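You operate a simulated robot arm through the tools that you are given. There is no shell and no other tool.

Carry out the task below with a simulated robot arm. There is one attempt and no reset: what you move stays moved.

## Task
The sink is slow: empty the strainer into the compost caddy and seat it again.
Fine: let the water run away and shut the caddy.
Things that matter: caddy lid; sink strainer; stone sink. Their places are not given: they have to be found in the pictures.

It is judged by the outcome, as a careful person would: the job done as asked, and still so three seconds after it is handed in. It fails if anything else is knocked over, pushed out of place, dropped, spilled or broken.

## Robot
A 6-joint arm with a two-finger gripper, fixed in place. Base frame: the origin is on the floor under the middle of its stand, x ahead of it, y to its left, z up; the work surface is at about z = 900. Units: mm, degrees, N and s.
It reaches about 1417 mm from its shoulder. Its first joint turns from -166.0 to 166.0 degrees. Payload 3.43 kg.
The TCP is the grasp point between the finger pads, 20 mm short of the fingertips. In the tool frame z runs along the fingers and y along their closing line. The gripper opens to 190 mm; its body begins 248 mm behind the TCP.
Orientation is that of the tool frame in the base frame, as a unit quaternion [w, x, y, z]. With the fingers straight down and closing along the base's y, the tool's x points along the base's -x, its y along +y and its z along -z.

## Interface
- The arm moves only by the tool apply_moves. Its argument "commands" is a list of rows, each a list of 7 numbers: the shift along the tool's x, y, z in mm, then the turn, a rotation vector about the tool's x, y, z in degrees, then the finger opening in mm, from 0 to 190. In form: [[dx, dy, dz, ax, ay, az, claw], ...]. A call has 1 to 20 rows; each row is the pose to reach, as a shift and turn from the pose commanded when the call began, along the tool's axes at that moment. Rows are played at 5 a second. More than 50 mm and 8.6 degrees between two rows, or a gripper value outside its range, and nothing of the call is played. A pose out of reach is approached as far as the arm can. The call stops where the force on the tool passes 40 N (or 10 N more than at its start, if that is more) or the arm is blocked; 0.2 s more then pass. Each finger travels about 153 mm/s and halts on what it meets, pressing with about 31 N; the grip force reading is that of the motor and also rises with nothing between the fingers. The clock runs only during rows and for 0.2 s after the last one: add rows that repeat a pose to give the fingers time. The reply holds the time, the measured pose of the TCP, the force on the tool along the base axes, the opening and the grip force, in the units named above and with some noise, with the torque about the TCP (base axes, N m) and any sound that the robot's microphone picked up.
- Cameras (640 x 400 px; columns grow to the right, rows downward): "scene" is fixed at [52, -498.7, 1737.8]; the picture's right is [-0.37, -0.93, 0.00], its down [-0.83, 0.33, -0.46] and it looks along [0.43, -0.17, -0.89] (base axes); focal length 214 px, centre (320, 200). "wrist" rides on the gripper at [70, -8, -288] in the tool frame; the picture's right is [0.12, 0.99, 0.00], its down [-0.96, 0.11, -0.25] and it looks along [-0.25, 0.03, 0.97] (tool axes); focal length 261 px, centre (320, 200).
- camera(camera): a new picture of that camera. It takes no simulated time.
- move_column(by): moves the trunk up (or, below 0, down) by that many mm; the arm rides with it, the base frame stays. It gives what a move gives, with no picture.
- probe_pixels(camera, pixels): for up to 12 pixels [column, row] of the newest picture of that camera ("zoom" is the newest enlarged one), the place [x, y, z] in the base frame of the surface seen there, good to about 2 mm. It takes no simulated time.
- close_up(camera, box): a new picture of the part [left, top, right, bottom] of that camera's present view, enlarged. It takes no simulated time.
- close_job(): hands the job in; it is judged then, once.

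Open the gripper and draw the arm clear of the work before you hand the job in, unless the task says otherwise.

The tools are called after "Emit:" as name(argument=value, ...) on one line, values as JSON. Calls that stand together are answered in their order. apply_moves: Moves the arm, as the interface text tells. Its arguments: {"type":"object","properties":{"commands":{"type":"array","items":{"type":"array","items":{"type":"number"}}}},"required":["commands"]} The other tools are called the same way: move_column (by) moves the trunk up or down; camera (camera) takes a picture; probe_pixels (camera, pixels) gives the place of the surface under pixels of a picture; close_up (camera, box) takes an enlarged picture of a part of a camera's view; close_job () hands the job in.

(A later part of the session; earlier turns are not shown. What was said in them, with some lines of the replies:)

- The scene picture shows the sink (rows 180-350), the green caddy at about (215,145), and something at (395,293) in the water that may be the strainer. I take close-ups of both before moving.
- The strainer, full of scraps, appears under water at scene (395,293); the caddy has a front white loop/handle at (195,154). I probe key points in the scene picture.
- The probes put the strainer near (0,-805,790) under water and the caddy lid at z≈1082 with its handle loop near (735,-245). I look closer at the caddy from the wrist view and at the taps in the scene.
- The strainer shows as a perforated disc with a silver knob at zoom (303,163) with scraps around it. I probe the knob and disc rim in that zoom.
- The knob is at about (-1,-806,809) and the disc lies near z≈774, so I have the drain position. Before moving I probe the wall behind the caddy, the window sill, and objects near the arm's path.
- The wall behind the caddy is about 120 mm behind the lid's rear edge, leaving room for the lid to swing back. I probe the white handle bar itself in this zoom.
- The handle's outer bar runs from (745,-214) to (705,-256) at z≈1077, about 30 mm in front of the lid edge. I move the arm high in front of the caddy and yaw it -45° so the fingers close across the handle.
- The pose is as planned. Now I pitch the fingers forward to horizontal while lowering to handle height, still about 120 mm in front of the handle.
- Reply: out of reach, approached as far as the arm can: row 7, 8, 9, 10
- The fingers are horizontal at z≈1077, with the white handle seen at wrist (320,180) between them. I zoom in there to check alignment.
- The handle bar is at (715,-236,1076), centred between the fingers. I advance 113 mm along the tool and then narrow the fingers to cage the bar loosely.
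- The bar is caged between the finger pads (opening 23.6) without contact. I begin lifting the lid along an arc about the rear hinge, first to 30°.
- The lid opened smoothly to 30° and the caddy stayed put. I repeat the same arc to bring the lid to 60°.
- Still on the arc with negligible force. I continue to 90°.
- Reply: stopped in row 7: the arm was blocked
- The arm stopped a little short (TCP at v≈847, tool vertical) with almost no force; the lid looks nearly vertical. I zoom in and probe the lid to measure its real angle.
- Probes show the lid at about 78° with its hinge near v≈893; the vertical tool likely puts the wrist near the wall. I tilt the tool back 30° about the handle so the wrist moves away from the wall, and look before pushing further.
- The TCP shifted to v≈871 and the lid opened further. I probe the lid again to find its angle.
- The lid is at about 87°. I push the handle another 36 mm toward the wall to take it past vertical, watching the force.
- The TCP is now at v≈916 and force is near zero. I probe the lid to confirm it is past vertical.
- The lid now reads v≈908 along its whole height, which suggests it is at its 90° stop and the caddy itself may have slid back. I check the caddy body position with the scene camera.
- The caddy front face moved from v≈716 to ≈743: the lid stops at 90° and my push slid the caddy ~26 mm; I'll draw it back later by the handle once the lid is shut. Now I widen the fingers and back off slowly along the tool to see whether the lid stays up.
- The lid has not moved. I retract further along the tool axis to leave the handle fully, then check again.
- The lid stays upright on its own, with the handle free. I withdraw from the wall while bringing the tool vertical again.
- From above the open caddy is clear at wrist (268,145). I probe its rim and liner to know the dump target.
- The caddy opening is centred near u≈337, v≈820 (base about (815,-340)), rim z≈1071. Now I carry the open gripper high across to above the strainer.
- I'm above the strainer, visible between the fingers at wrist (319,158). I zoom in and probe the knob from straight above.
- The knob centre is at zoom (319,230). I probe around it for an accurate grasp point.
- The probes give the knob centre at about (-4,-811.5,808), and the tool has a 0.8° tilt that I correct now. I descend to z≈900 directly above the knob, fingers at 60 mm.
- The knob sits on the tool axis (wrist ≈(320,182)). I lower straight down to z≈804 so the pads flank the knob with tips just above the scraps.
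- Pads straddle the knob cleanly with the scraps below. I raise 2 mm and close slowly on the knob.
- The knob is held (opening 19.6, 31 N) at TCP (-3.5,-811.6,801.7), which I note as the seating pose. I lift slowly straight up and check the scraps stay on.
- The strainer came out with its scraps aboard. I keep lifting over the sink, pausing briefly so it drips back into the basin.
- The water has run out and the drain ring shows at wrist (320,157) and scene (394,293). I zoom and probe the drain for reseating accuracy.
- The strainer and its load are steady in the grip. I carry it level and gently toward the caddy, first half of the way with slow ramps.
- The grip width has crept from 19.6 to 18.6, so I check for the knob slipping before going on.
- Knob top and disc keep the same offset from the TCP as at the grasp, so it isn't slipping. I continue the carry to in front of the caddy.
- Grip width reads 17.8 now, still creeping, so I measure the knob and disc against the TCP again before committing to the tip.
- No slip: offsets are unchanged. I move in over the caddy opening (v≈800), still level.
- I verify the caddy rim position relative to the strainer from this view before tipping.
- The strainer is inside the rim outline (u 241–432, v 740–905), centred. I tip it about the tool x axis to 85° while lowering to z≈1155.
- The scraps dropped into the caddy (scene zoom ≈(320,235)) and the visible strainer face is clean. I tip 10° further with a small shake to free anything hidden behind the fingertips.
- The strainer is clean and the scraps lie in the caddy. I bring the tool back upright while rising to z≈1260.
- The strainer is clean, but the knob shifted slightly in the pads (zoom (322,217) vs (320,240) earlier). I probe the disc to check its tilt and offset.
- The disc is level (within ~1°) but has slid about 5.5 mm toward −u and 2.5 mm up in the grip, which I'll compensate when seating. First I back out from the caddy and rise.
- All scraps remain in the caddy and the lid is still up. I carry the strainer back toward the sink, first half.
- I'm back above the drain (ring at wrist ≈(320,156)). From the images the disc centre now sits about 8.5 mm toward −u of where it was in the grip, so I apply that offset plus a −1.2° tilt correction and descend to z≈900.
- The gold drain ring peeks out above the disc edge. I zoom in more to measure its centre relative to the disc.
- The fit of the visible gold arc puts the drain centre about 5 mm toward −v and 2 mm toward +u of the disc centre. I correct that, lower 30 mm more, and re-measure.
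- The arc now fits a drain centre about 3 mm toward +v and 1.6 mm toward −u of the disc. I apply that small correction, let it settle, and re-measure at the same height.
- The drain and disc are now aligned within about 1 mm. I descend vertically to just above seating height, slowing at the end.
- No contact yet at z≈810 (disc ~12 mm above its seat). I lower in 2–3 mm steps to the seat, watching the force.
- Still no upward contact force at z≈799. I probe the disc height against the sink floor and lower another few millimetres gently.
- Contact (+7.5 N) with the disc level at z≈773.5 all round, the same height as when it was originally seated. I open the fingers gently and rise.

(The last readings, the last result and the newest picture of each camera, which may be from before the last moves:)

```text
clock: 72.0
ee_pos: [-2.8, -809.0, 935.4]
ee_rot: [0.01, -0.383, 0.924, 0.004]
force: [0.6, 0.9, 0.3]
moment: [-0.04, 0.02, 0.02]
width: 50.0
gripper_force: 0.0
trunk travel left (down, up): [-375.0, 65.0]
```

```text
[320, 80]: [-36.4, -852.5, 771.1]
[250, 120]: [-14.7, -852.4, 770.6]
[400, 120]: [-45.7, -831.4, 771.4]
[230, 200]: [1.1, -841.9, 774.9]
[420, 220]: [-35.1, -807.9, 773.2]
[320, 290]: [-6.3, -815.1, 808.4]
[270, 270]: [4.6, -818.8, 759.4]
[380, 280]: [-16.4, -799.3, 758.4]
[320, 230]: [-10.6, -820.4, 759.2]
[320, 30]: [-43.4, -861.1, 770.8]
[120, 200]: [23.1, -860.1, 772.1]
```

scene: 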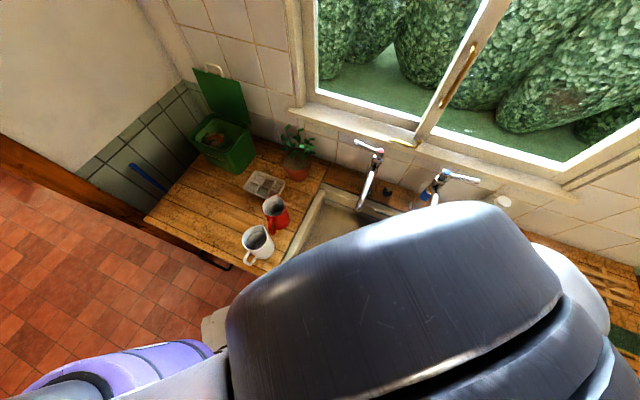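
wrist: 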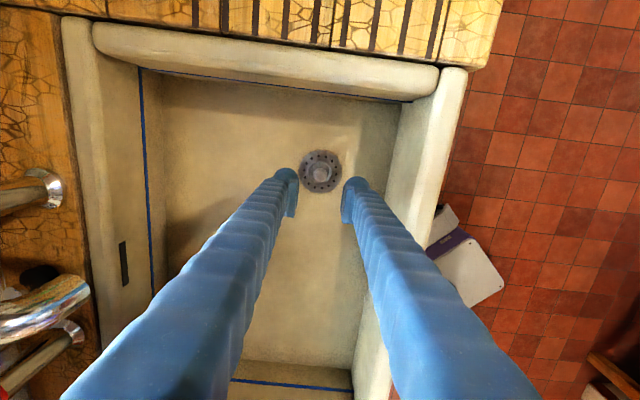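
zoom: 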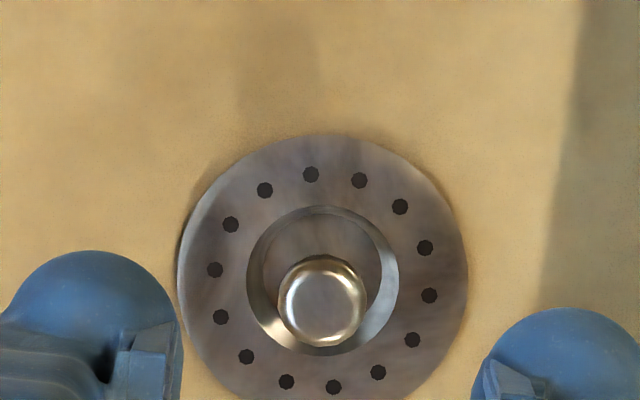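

The strainer sits flat with its flange covering the ring and the knob top at z≈808, as at the start. I rise to z≈1250, taking out the tilt correction, and check from the scene camera.

Emit:
apply_moves(commands=[[0, 0, -40, 0, 0.2, 0, 50], [0, 0, -85, 0, 0.4, 0, 50], [0, 0, -130, 0, 0.6, 0, 50], [0, 0, -175, 0, 0.8, 0, 50], [0, 0, -220, 0, 1.0, 0, 50], [0, 0, -265, 0, 1.2, 0, 50], [0, 0, -310, 0, 1.23, 0, 50], [0, 0, -315, 0, 1.23, 0, 50]])

Emit:
close_up(camera="scene", box=[350, 260, 450, 340])

Emit:
camera(camera="scene")

Emit:
camera(camera="wrist")

Emit:
probe_pixels(camera="zoom", pixels=[[303, 163], [272, 160], [285, 140], [318, 162], [250, 150], [335, 185], [290, 205], [290, 120]])

```text
clock: 73.8
ee_pos: [-6.7, -807.9, 1253.2]
ee_rot: [0.0, -0.383, 0.924, 0.0]
force: [0.1, 1.4, 0.9]
moment: [-0.04, -0.04, -0.02]
width: 50.1
gripper_force: 0.0
trunk travel left (down, up): [-375.0, 65.0]
```

```text
5.00 times, centred on (400, 300) of scene
```

zoom: 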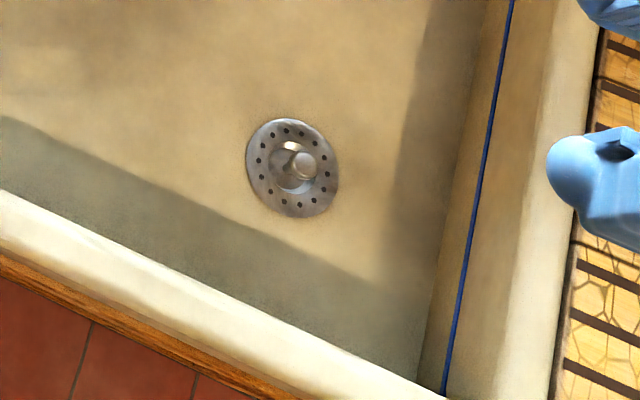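

```text
taken
```

scene: 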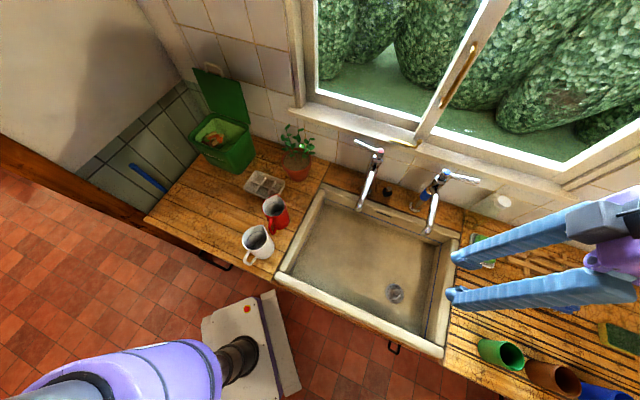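

```text
taken
```

wrist: 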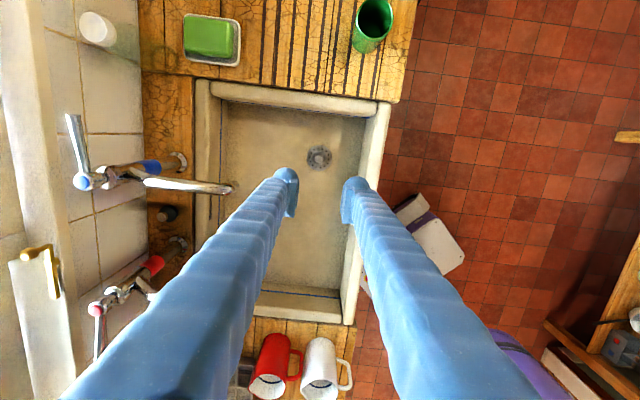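

```text
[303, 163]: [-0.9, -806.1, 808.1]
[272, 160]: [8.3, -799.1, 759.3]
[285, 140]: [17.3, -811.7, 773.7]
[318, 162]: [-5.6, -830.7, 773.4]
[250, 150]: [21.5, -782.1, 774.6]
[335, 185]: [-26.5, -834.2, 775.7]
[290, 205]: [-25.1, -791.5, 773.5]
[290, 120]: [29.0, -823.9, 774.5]
```

The knob is at exactly the same scene pixel as originally (zoom (303,163)) and the sink is empty. Now I traverse back to the caddy to shut the lid.

Emit:
apply_moves(commands=[[-46.5, -6.6, -7.5, 0, 0, 0, 50], [-93, -13.2, -15, 0, 0, 0, 50], [-139.5, -19.8, -22.5, 0, 0, 0, 50], [-186, -26.4, -30, 0, 0, 0, 50], [-232.5, -33, -37.5, 0, 0, 0, 50], [-279, -39.6, -45, 0, 0, 0, 50], [-325.5, -46.2, -52.5, 0, 0, 0, 50], [-372, -52.8, -60, 0, 0, 0, 50], [-418.5, -59.4, -67.5, 0, 0, 0, 50], [-465, -66, -75, 0, 0, 0, 50], [-511.5, -72.6, -82.5, 0, 0, 0, 50], [-558, -79.2, -90, 0, 0, 0, 50], [-604.5, -85.8, -97.5, 0, 0, 0, 50], [-651, -92.4, -105, 0, 0, 0, 50], [-697.5, -99, -112.5, 0, 0, 0, 50], [-744, -105.6, -120, 0, 0, 0, 50], [-790.5, -112.2, -127.5, 0, 0, 0, 50], [-837, -118.8, -135, 0, 0, 0, 50], [-883.5, -125.4, -142.5, 0, 0, 0, 50], [-930, -132, -150, 0, 0, 0, 50]])

Emit:
camera(camera="wrist")

Emit:
close_up(camera="scene", box=[155, 45, 275, 185])

```text
clock: 78.0
ee_pos: [749.6, -247.8, 1404.2]
ee_rot: [-0.001, -0.383, 0.924, 0.001]
force: [-0.1, -1.2, -0.3]
moment: [-0.06, 0.16, -0.01]
width: 50.0
gripper_force: 0.0
trunk travel left (down, up): [-375.0, 65.0]
```

```text
taken
```

wrist: 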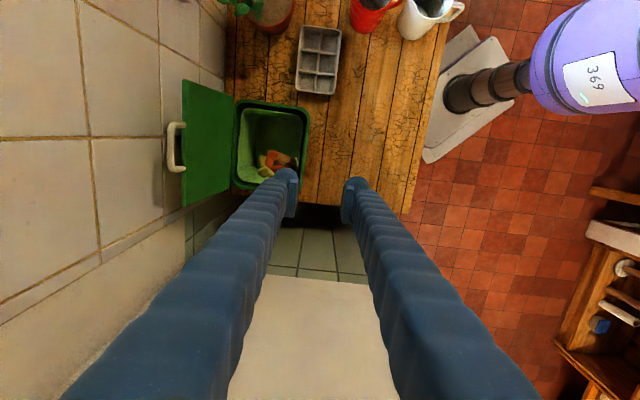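

```text
2.86 times, centred on (215, 115) of scene
```

zoom: 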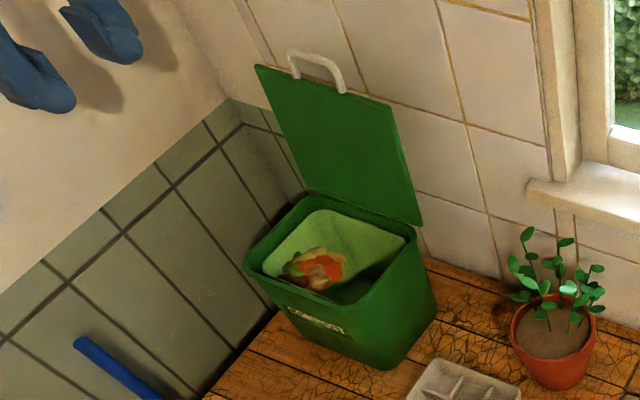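

The lid stands upright with the handle loop on top at scene zoom ≈(316,57). I probe the handle bar and lid.

Emit:
probe_pixels(camera="zoom", pixels=[[300, 54], [308, 55], [316, 58], [325, 61], [332, 66], [341, 82], [294, 68], [258, 68], [390, 105], [330, 150], [340, 200], [300, 120]])

Emit:
probe_pixels(camera="wrist", pixels=[[170, 145], [178, 126], [177, 169], [185, 90], [185, 200], [225, 110], [210, 150], [305, 120], [304, 150], [235, 103], [233, 185]])

```text
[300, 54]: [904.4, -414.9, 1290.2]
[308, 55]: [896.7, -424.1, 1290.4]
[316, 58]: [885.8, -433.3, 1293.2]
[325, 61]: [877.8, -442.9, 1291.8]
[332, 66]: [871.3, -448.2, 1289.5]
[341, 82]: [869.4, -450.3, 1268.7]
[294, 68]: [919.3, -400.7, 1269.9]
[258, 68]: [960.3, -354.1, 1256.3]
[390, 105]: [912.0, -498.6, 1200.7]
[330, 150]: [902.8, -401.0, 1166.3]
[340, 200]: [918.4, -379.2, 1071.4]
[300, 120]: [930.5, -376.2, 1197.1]
```

```text
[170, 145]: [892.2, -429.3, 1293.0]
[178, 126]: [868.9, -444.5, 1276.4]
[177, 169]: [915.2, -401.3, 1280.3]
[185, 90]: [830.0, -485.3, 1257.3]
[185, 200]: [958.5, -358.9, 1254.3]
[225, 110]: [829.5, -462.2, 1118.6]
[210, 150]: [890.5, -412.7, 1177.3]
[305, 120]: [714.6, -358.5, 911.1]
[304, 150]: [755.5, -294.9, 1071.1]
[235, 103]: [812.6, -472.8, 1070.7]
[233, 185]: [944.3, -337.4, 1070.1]
```

The lid leans about 4° past vertical, with the bar at about v≈933, z≈1288, u≈332. I move to a stand-off pose above and in front of it with the tool pitched 30°.

Emit:
apply_moves(commands=[[4, -34, 3.4, 6, 0, 0, 40], [8, -68, 6.8, 12, 0, 0, 34], [12, -102, 10.2, 18, 0, 0, 34], [16, -136, 13.6, 24, 0, 0, 34], [20, -170, 17, 30, 0, 0, 34], [20, -170, 17, 30, 0, 0, 34], [20, -170, 17, 30, 0, 0, 34]])

Emit:
camera(camera="wrist")

Emit:
close_up(camera="wrist", box=[250, 100, 410, 240])

```text
clock: 79.6
ee_pos: [853.9, -381.2, 1384.5]
ee_rot: [0.099, -0.37, 0.892, -0.239]
force: [-0.3, 0.0, 0.3]
moment: [-0.03, 0.05, -0.01]
width: 33.9
gripper_force: 0.0
trunk travel left (down, up): [-375.0, 65.0]
```

```text
taken
```

wrist: 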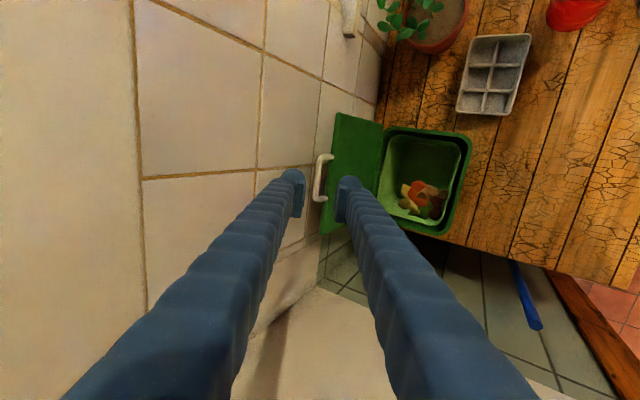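

```text
2.86 times, centred on (330, 170) of wrist
```

zoom: 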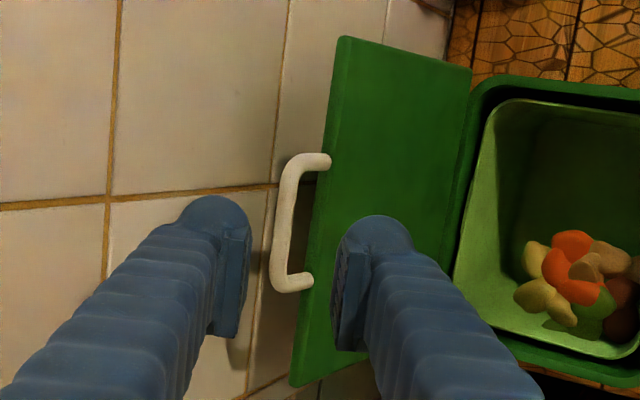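

The bar lies centred between the fingers along the approach line, about 113 mm ahead. I advance 108 mm so the fingers straddle it.

Emit:
apply_moves(commands=[[0, -1, 30, 0, 0, 0, 34], [0, -2, 58, 0, 0, 0, 34], [0, -3, 82, 0, 0, 0, 34], [0, -3.5, 98, 0, 0, 0, 34], [0, -3.5, 108, 0, 0, 0, 34], [0, -3.5, 108, 0, 0, 0, 34]])

Emit:
close_up(camera="wrist", box=[230, 100, 410, 250])

Emit:
close_up(camera="scene", box=[155, 25, 275, 185])

```text
clock: 81.0
ee_pos: [893.0, -423.3, 1292.3]
ee_rot: [0.1, -0.369, 0.893, -0.239]
force: [0.1, -0.2, 0.5]
moment: [0.03, 0.0, 0.04]
width: 34.0
gripper_force: 0.1
trunk travel left (down, up): [-375.0, 65.0]
```

```text
2.67 times, centred on (320, 175) of wrist
```

zoom: 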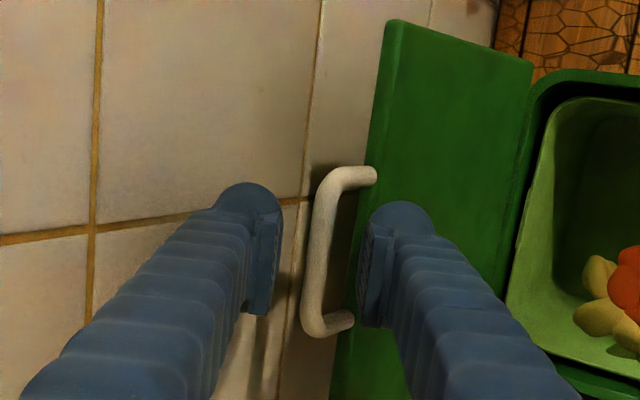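

```text
2.50 times, centred on (215, 105) of scene
```

zoom: 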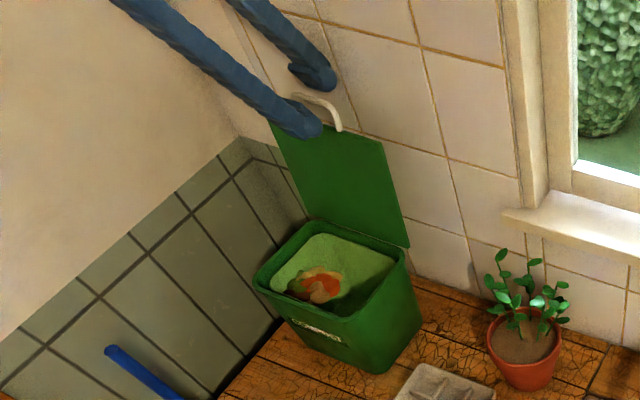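

The bar is between the fingers (zoom ≈(320,250)). I start pulling the lid forward along its arc from 94° to about 70°, narrowing the cage to 26 mm.

Emit:
apply_moves(commands=[[0, 0, 0, 0, 0, 0, 26], [0, 11.7, -7.5, 1, 0, 0, 26], [0, 28.4, -16.2, 3, 0, 0, 26], [0, 45.8, -23.2, 4.5, 0, 0, 26], [0, 63.8, -28.9, 6, 0, 0, 26], [0, 82.2, -33, 8, 0, 0, 26], [0, 82.2, -33, 8, 0, 0, 26]])

Emit:
camera(camera="wrist")

Emit:
close_up(camera="scene", box=[155, 25, 275, 185])

```text
clock: 82.6
ee_pos: [831.8, -360.0, 1280.0]
ee_rot: [0.124, -0.362, 0.874, -0.3]
force: [-0.1, 0.3, 0.3]
moment: [0.03, 0.0, 0.03]
width: 26.2
gripper_force: 0.1
trunk travel left (down, up): [-375.0, 65.0]
```

```text
taken
```

wrist: 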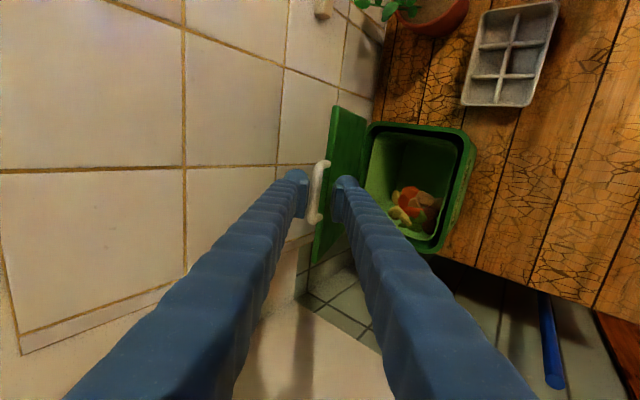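

```text
2.50 times, centred on (215, 105) of scene
```

zoom: 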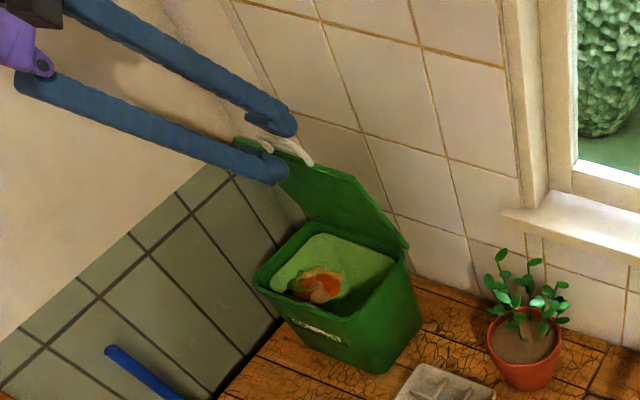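

The lid follows the fingers and the caddy stays still. I continue lowering it from 70° to 30°.

Emit:
apply_moves(commands=[[0, 17.9, -4.5, 2, 0, 0, 26], [0, 36.5, -7.9, 4.5, 0, 0, 26], [0, 55.3, -9.6, 7, 0, 0, 26], [0, 74.3, -9.9, 10, 0, 0, 26], [0, 93.2, -8.4, 13, 0, 0, 26], [0, 111.8, -5.1, 17, 0, 0, 26], [0, 130.2, -0.3, 21, 0, 0, 26], [0, 148.2, 5.9, 25.5, 0, 0, 26], [0, 148.2, 5.9, 25.5, 0, 0, 26]])

Emit:
camera(camera="wrist")

Emit:
close_up(camera="scene", box=[155, 25, 275, 185])

```text
clock: 84.6
ee_pos: [750.3, -280.3, 1186.5]
ee_rot: [0.202, -0.325, 0.785, -0.487]
force: [-0.2, -0.7, 0.0]
moment: [0.0, -0.03, 0.04]
width: 26.3
gripper_force: 0.1
trunk travel left (down, up): [-375.0, 65.0]
```

```text
taken
```

wrist: 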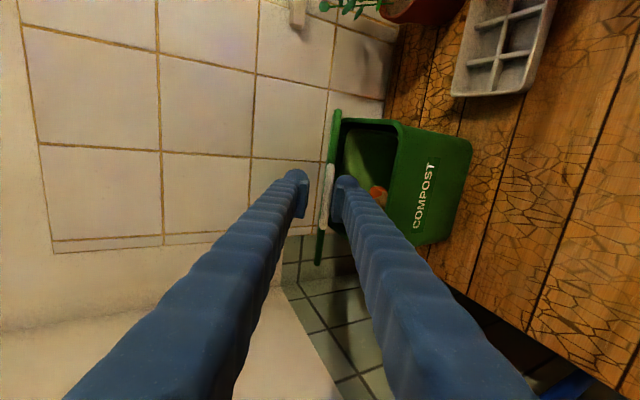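

```text
2.50 times, centred on (215, 105) of scene
```

zoom: 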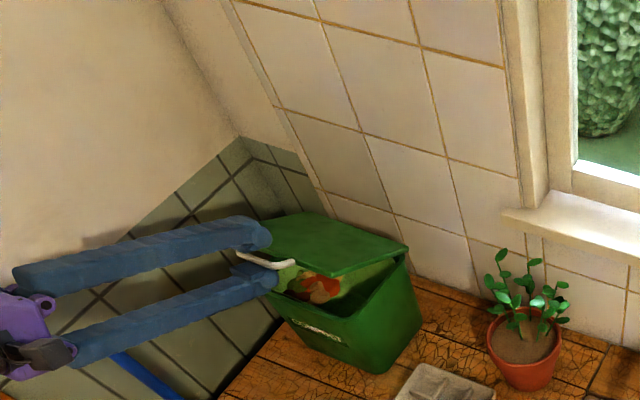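

The lid is at about 30° and tracking well. I lower it the rest of the way to closed.

Emit:
apply_moves(commands=[[0, 20.8, 1.6, 4.4, 0, 0, 26], [0, 39.8, 2.9, 8.9, 0, 0, 26], [0, 58.6, 5.9, 13.4, 0, 0, 26], [0, 77.1, 10.5, 17.9, 0, 0, 26], [0, 95, 16.6, 22.4, 0, 0, 26], [0, 105.6, 21, 25.4, 0, 0, 26], [0, 110.6, 23.4, 26.4, 0, 0, 26], [0, 110.6, 23.4, 26.4, 0, 0, 26]])

Emit:
camera(camera="wrist")

Emit:
close_up(camera="scene", box=[155, 75, 275, 185])

Emit:
probe_pixels(camera="zoom", pixels=[[300, 200], [380, 160], [250, 150], [320, 160], [400, 170], [340, 230], [300, 130], [350, 300], [380, 320]])

```text
clock: 86.4
ee_pos: [729.4, -261.1, 1075.7]
ee_rot: [0.269, -0.272, 0.654, -0.652]
force: [0.5, 0.2, 1.3]
moment: [0.05, 0.01, 0.0]
width: 26.0
gripper_force: 0.1
trunk travel left (down, up): [-375.0, 65.0]
```

```text
taken
```

wrist: 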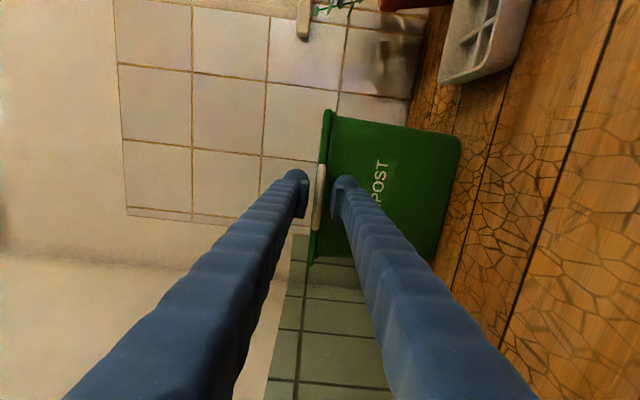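

```text
3.64 times, centred on (215, 130) of scene
```

zoom: 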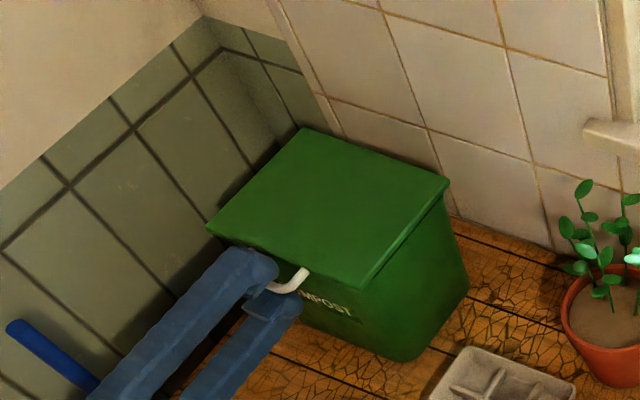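

```text
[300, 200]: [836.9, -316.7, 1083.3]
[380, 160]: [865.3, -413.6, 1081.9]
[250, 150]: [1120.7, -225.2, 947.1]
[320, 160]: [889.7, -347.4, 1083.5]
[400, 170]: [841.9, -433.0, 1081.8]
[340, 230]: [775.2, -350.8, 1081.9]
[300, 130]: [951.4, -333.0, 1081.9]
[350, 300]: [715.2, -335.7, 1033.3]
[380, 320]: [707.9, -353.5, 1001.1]
```

The lid reads z≈1082 all over, so it is shut. Now I measure how far the caddy was displaced by probing near the lid corners.

Emit:
close_up(camera="scene", box=[165, 105, 265, 185])

Emit:
probe_pixels(camera="zoom", pixels=[[167, 163], [172, 166], [297, 30], [300, 35], [495, 98], [488, 100], [380, 248], [375, 240], [400, 60], [230, 95], [440, 170], [380, 270]])

```text
5.00 times, centred on (215, 145) of scene
```

zoom: 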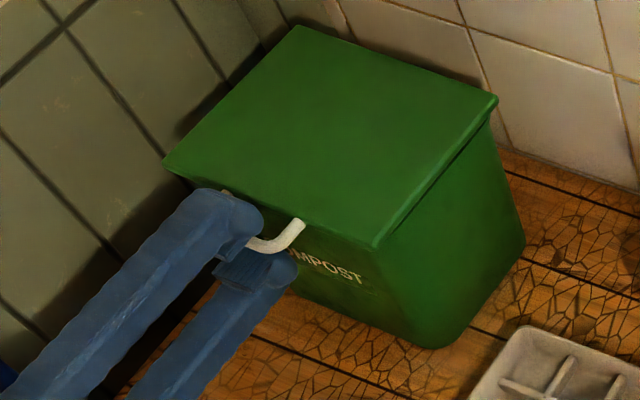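

```text
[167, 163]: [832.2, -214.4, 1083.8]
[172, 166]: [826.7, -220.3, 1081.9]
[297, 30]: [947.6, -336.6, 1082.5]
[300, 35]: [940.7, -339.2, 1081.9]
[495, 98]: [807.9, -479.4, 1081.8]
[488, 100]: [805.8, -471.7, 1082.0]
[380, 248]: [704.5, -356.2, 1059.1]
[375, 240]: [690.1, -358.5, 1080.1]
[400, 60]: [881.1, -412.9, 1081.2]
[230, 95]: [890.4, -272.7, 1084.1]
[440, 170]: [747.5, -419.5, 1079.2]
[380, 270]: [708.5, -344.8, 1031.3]
```

The caddy sits about 27 mm toward the wall and 14 mm to the right of where it was. With the handle already between the fingers, I grip the bar firmly first.

Emit:
apply_moves(commands=[[0, 0, 2, 0, 0, 0, 20], [0, 0, 3, 0, 0, 0, 14], [0, 0, 3, 0, 0, 0, 8], [0, 0, 3, 0, 0, 0, 4], [0, 0, 3, 0, 0, 0, 4]])

Emit:
close_up(camera="wrist", box=[230, 100, 410, 250])

```text
clock: 87.6
ee_pos: [731.6, -261.3, 1074.9]
ee_rot: [0.27, -0.271, 0.654, -0.653]
force: [3.9, -0.6, 7.6]
moment: [0.07, -0.06, -0.07]
width: 8.1
gripper_force: 3.6
trunk travel left (down, up): [-375.0, 65.0]
```

```text
2.67 times, centred on (320, 175) of wrist
```

zoom: 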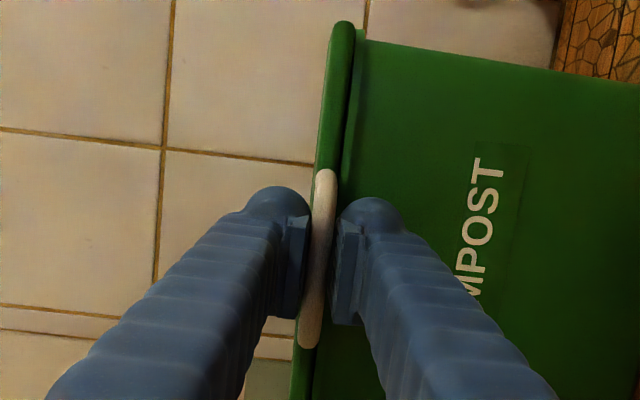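

The bar is between the pads with slight upward reaction (7.6 N), so the TCP is a touch low. I raise 1.5 mm and finish the grip.

Emit:
apply_moves(commands=[[0, -1, 0, 0, 0, 0, 4], [0, -1.5, 0, 0, 0, 0, 2], [0, -1.5, 0, 0, 0, 0, 0], [0, -1.5, 0, 0, 0, 0, 0]])

```text
clock: 88.6
ee_pos: [732.0, -262.5, 1075.2]
ee_rot: [0.27, -0.271, 0.655, -0.652]
force: [2.9, -2.2, 3.0]
moment: [0.02, -0.04, -0.12]
width: 6.0
gripper_force: 30.6
trunk travel left (down, up): [-375.0, 65.0]
```

The bar is gripped (6 mm, 30.6 N). I slide the caddy back slowly, 27 mm toward me and 14 mm left, at constant height.

Emit:
apply_moves(commands=[[-0.5, 0, -1.5, 0, 0, 0, 0], [-1.5, 0, -4, 0, 0, 0, 0], [-3, 0, -7, 0, 0, 0, 0], [-4.5, 0, -10, 0, 0, 0, 0], [-6, 0, -13, 0, 0, 0, 0], [-8, 0, -16, 0, 0, 0, 0], [-9.5, 0, -19, 0, 0, 0, 0], [-11, 0, -22, 0, 0, 0, 0], [-12.5, 0, -25, 0, 0, 0, 0], [-14, 0, -27, 0, 0, 0, 0], [-14, 0, -27, 0, 0, 0, 0]])

Emit:
close_up(camera="scene", box=[165, 105, 265, 185])

Emit:
probe_pixels(camera="zoom", pixels=[[132, 187], [262, 42], [460, 112], [340, 260], [300, 150], [400, 120], [330, 280], [350, 340], [410, 300]])

```text
clock: 91.0
ee_pos: [723.2, -232.8, 1077.1]
ee_rot: [0.27, -0.271, 0.654, -0.653]
force: [0.7, -5.4, 1.3]
moment: [-0.01, -0.03, -0.26]
width: 6.2
gripper_force: 31.3
trunk travel left (down, up): [-375.0, 65.0]
```

```text
5.00 times, centred on (215, 145) of scene
```

zoom: 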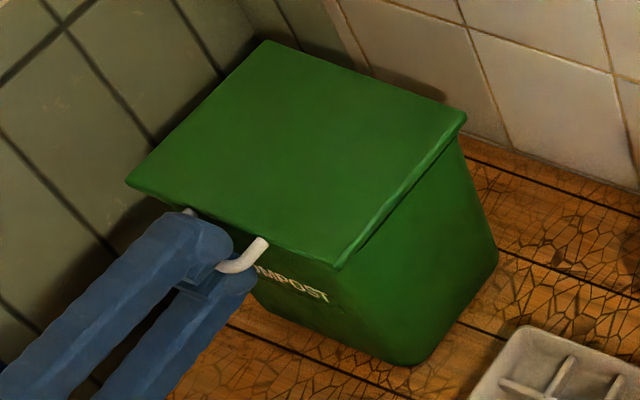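

```text
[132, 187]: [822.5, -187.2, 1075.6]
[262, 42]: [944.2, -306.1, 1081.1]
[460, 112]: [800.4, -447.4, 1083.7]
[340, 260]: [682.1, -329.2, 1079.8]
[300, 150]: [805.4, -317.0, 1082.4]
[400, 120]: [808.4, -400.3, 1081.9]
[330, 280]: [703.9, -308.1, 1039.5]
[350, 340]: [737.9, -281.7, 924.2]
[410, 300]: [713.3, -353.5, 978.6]
```

The caddy's lid corners now match the original picture within about 2 zoom pixels. I release the handle and back straight out.

Emit:
apply_moves(commands=[[0, 0, 0, 0, 0, 0, 8], [0, 0, 0, 0, 0, 0, 16], [0, 0, 0, 0, 0, 0, 30], [0, 0, 0, 0, 0, 0, 44], [0, 0, -10, 0, 0, 0, 50], [0, 0, -30, 0, 0, 0, 50], [0, 0, -60, 0, 0, 0, 50], [0, 0, -95, 0, 0, 0, 50], [0, 0, -120, 0, 0, 0, 50], [0, 0, -120, 0, 0, 0, 50]])

Emit:
close_up(camera="scene", box=[165, 105, 265, 185])

Emit:
camera(camera="wrist")

Emit:
probe_pixels(camera="zoom", pixels=[[140, 185], [262, 46], [455, 112], [340, 255], [300, 150], [205, 258], [220, 265], [350, 340], [410, 300], [270, 262]])

```text
clock: 93.2
ee_pos: [639.4, -147.9, 1076.8]
ee_rot: [0.271, -0.27, 0.654, -0.653]
force: [0.0, -0.3, -0.6]
moment: [-0.03, 0.02, -0.02]
width: 50.0
gripper_force: 0.0
trunk travel left (down, up): [-375.0, 65.0]
```

```text
5.00 times, centred on (215, 145) of scene
```

zoom: 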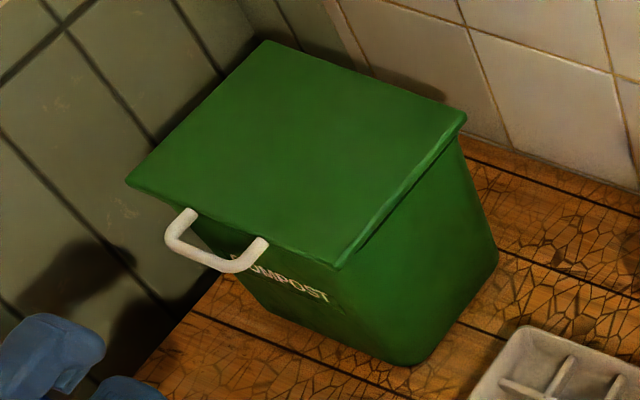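

```text
taken
```

wrist: 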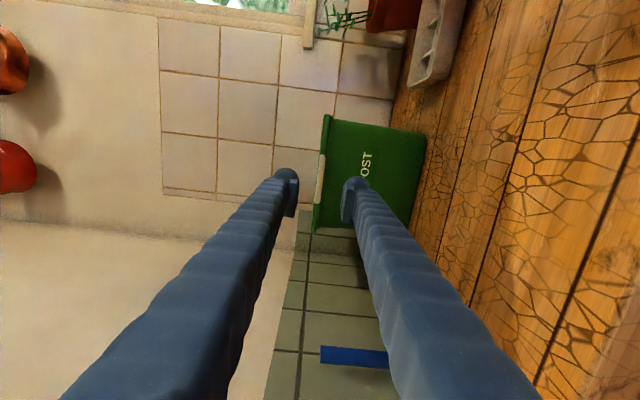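

```text
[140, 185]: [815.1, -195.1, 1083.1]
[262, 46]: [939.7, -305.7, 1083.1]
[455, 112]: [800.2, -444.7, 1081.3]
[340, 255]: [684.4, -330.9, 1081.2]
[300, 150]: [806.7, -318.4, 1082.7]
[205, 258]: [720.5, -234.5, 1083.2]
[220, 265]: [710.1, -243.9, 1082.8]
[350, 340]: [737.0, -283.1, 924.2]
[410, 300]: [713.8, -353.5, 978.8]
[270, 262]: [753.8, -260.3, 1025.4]
```

The caddy is shut and in its original place (probes agree with the starting values). I raise the arm and bring the tool upright, away from the caddy.

Emit:
apply_moves(commands=[[0, -23, 0, -7.5, 0, 0, 50], [0, -46, 0, -15, 0, 0, 50], [0, -68, 0, -22.5, 0, 0, 50], [0, -91, 0, -30, 0, 0, 50], [0, -114, 0, -37.5, 0, 0, 50], [0, -136, 0, -45, 0, 0, 50], [0, -159, 0, -52.5, 0, 0, 50], [0, -182, 0, -60, 0, 0, 50], [0, -204, 0, -67.5, 0, 0, 50], [0, -227, 0, -75, 0, 0, 50], [0, -250, 0, -82.5, 0, 0, 50], [0, -272, 0, -90, 0, 0, 50], [0, -272, 0, -90, 0, 0, 50]])

Emit:
camera(camera="scene")

Emit:
camera(camera="wrist")

```text
clock: 96.0
ee_pos: [637.6, -149.2, 1348.7]
ee_rot: [0.001, -0.384, 0.923, 0.001]
force: [-0.7, 0.6, -0.2]
moment: [-0.01, -0.11, 0.04]
width: 50.0
gripper_force: 0.0
out of reach, approached as far as the arm can: row 2, 3, 4, 5
trunk travel left (down, up): [-375.0, 65.0]
```

```text
taken
```

scene: 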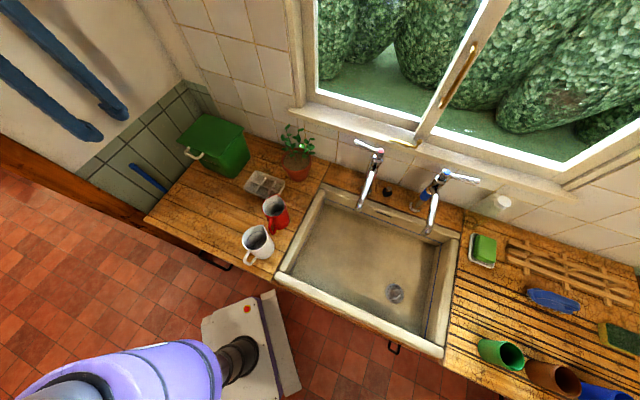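

```text
taken
```

wrist: 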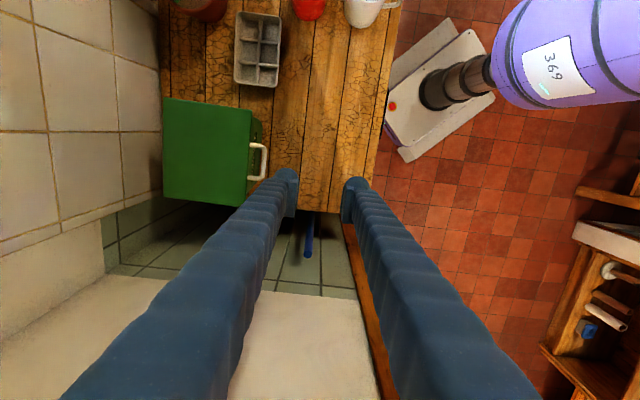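

Everything looks in place: lid shut, strainer seated at (395,293), sink empty. I check close-ups of the counter and sink for drips or dropped scraps and open the gripper as I draw clear.

Emit:
apply_moves(commands=[[20, 10, -30, 0, 0, 0, 90], [40, 20, -60, 0, 0, 0, 140], [60, 30, -90, 0, 0, 0, 190], [60, 30, -90, 0, 0, 0, 190]])

Emit:
close_up(camera="scene", box=[140, 100, 340, 290])

Emit:
close_up(camera="scene", box=[270, 170, 470, 360])

Emit:
close_up(camera="scene", box=[350, 260, 450, 340])

```text
clock: 97.0
ee_pos: [573.7, -170.6, 1437.9]
ee_rot: [-0.001, -0.382, 0.924, 0.001]
force: [1.9, -0.7, -0.9]
moment: [0.01, 0.14, 0.0]
width: 190.0
gripper_force: 0.0
trunk travel left (down, up): [-375.0, 65.0]
```

```text
2.11 times, centred on (240, 195) of scene
```

zoom: 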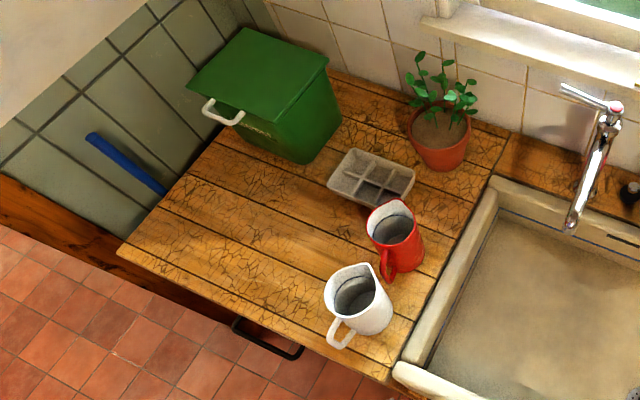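

```text
2.11 times, centred on (370, 265) of scene
```

zoom: 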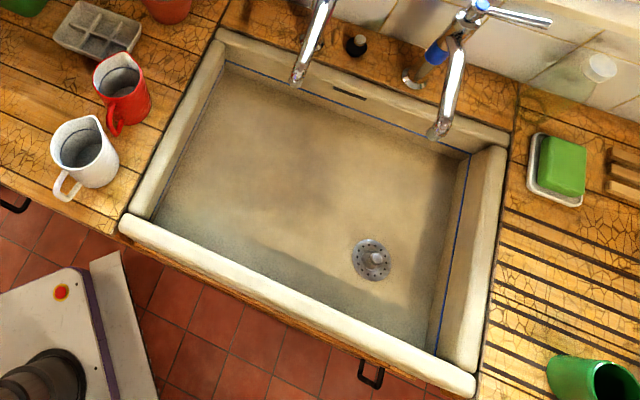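

```text
5.00 times, centred on (400, 300) of scene
```

zoom: 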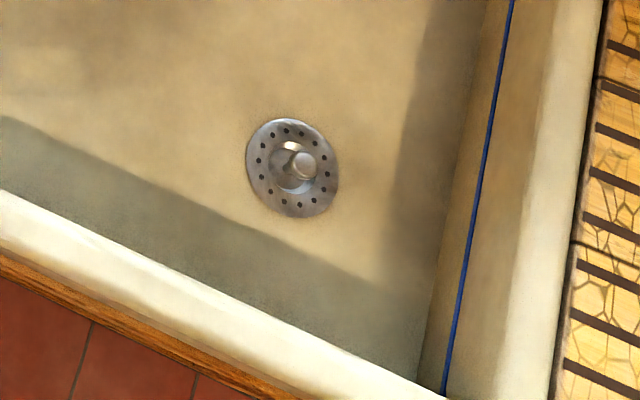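

The strainer is clean and seated on the drain, and the sink is empty. The caddy is shut and back in its place, the counter shows nothing spilled, and the arm is clear with the gripper open. I hand the job in.

Emit:
close_job()

```text
The job is handed in.
```

The strainer's scraps are in the compost caddy, and the strainer is back on the drain. The water has run out of the sink and the caddy lid is shut. I've handed the job in.

- **Strainer:** it slipped about 8 mm in the grip while I was tipping it. I corrected for that when seating it. It now sits level, in the same spot as at the start.
- **Water:** the sink emptied when I lifted the strainer out, before I cleared it. I haven't tested how fast it drains through the cleaned strainer.
- **Caddy:** while opening the lid I pushed the caddy about 30 mm towards the wall. After shutting the lid I slid it back, and it matches its starting position to within about 2–3 mm.

In the final pictures everything else looks undisturbed, with nothing spilled on the counter. The gripper is open and the arm is clear of the work.
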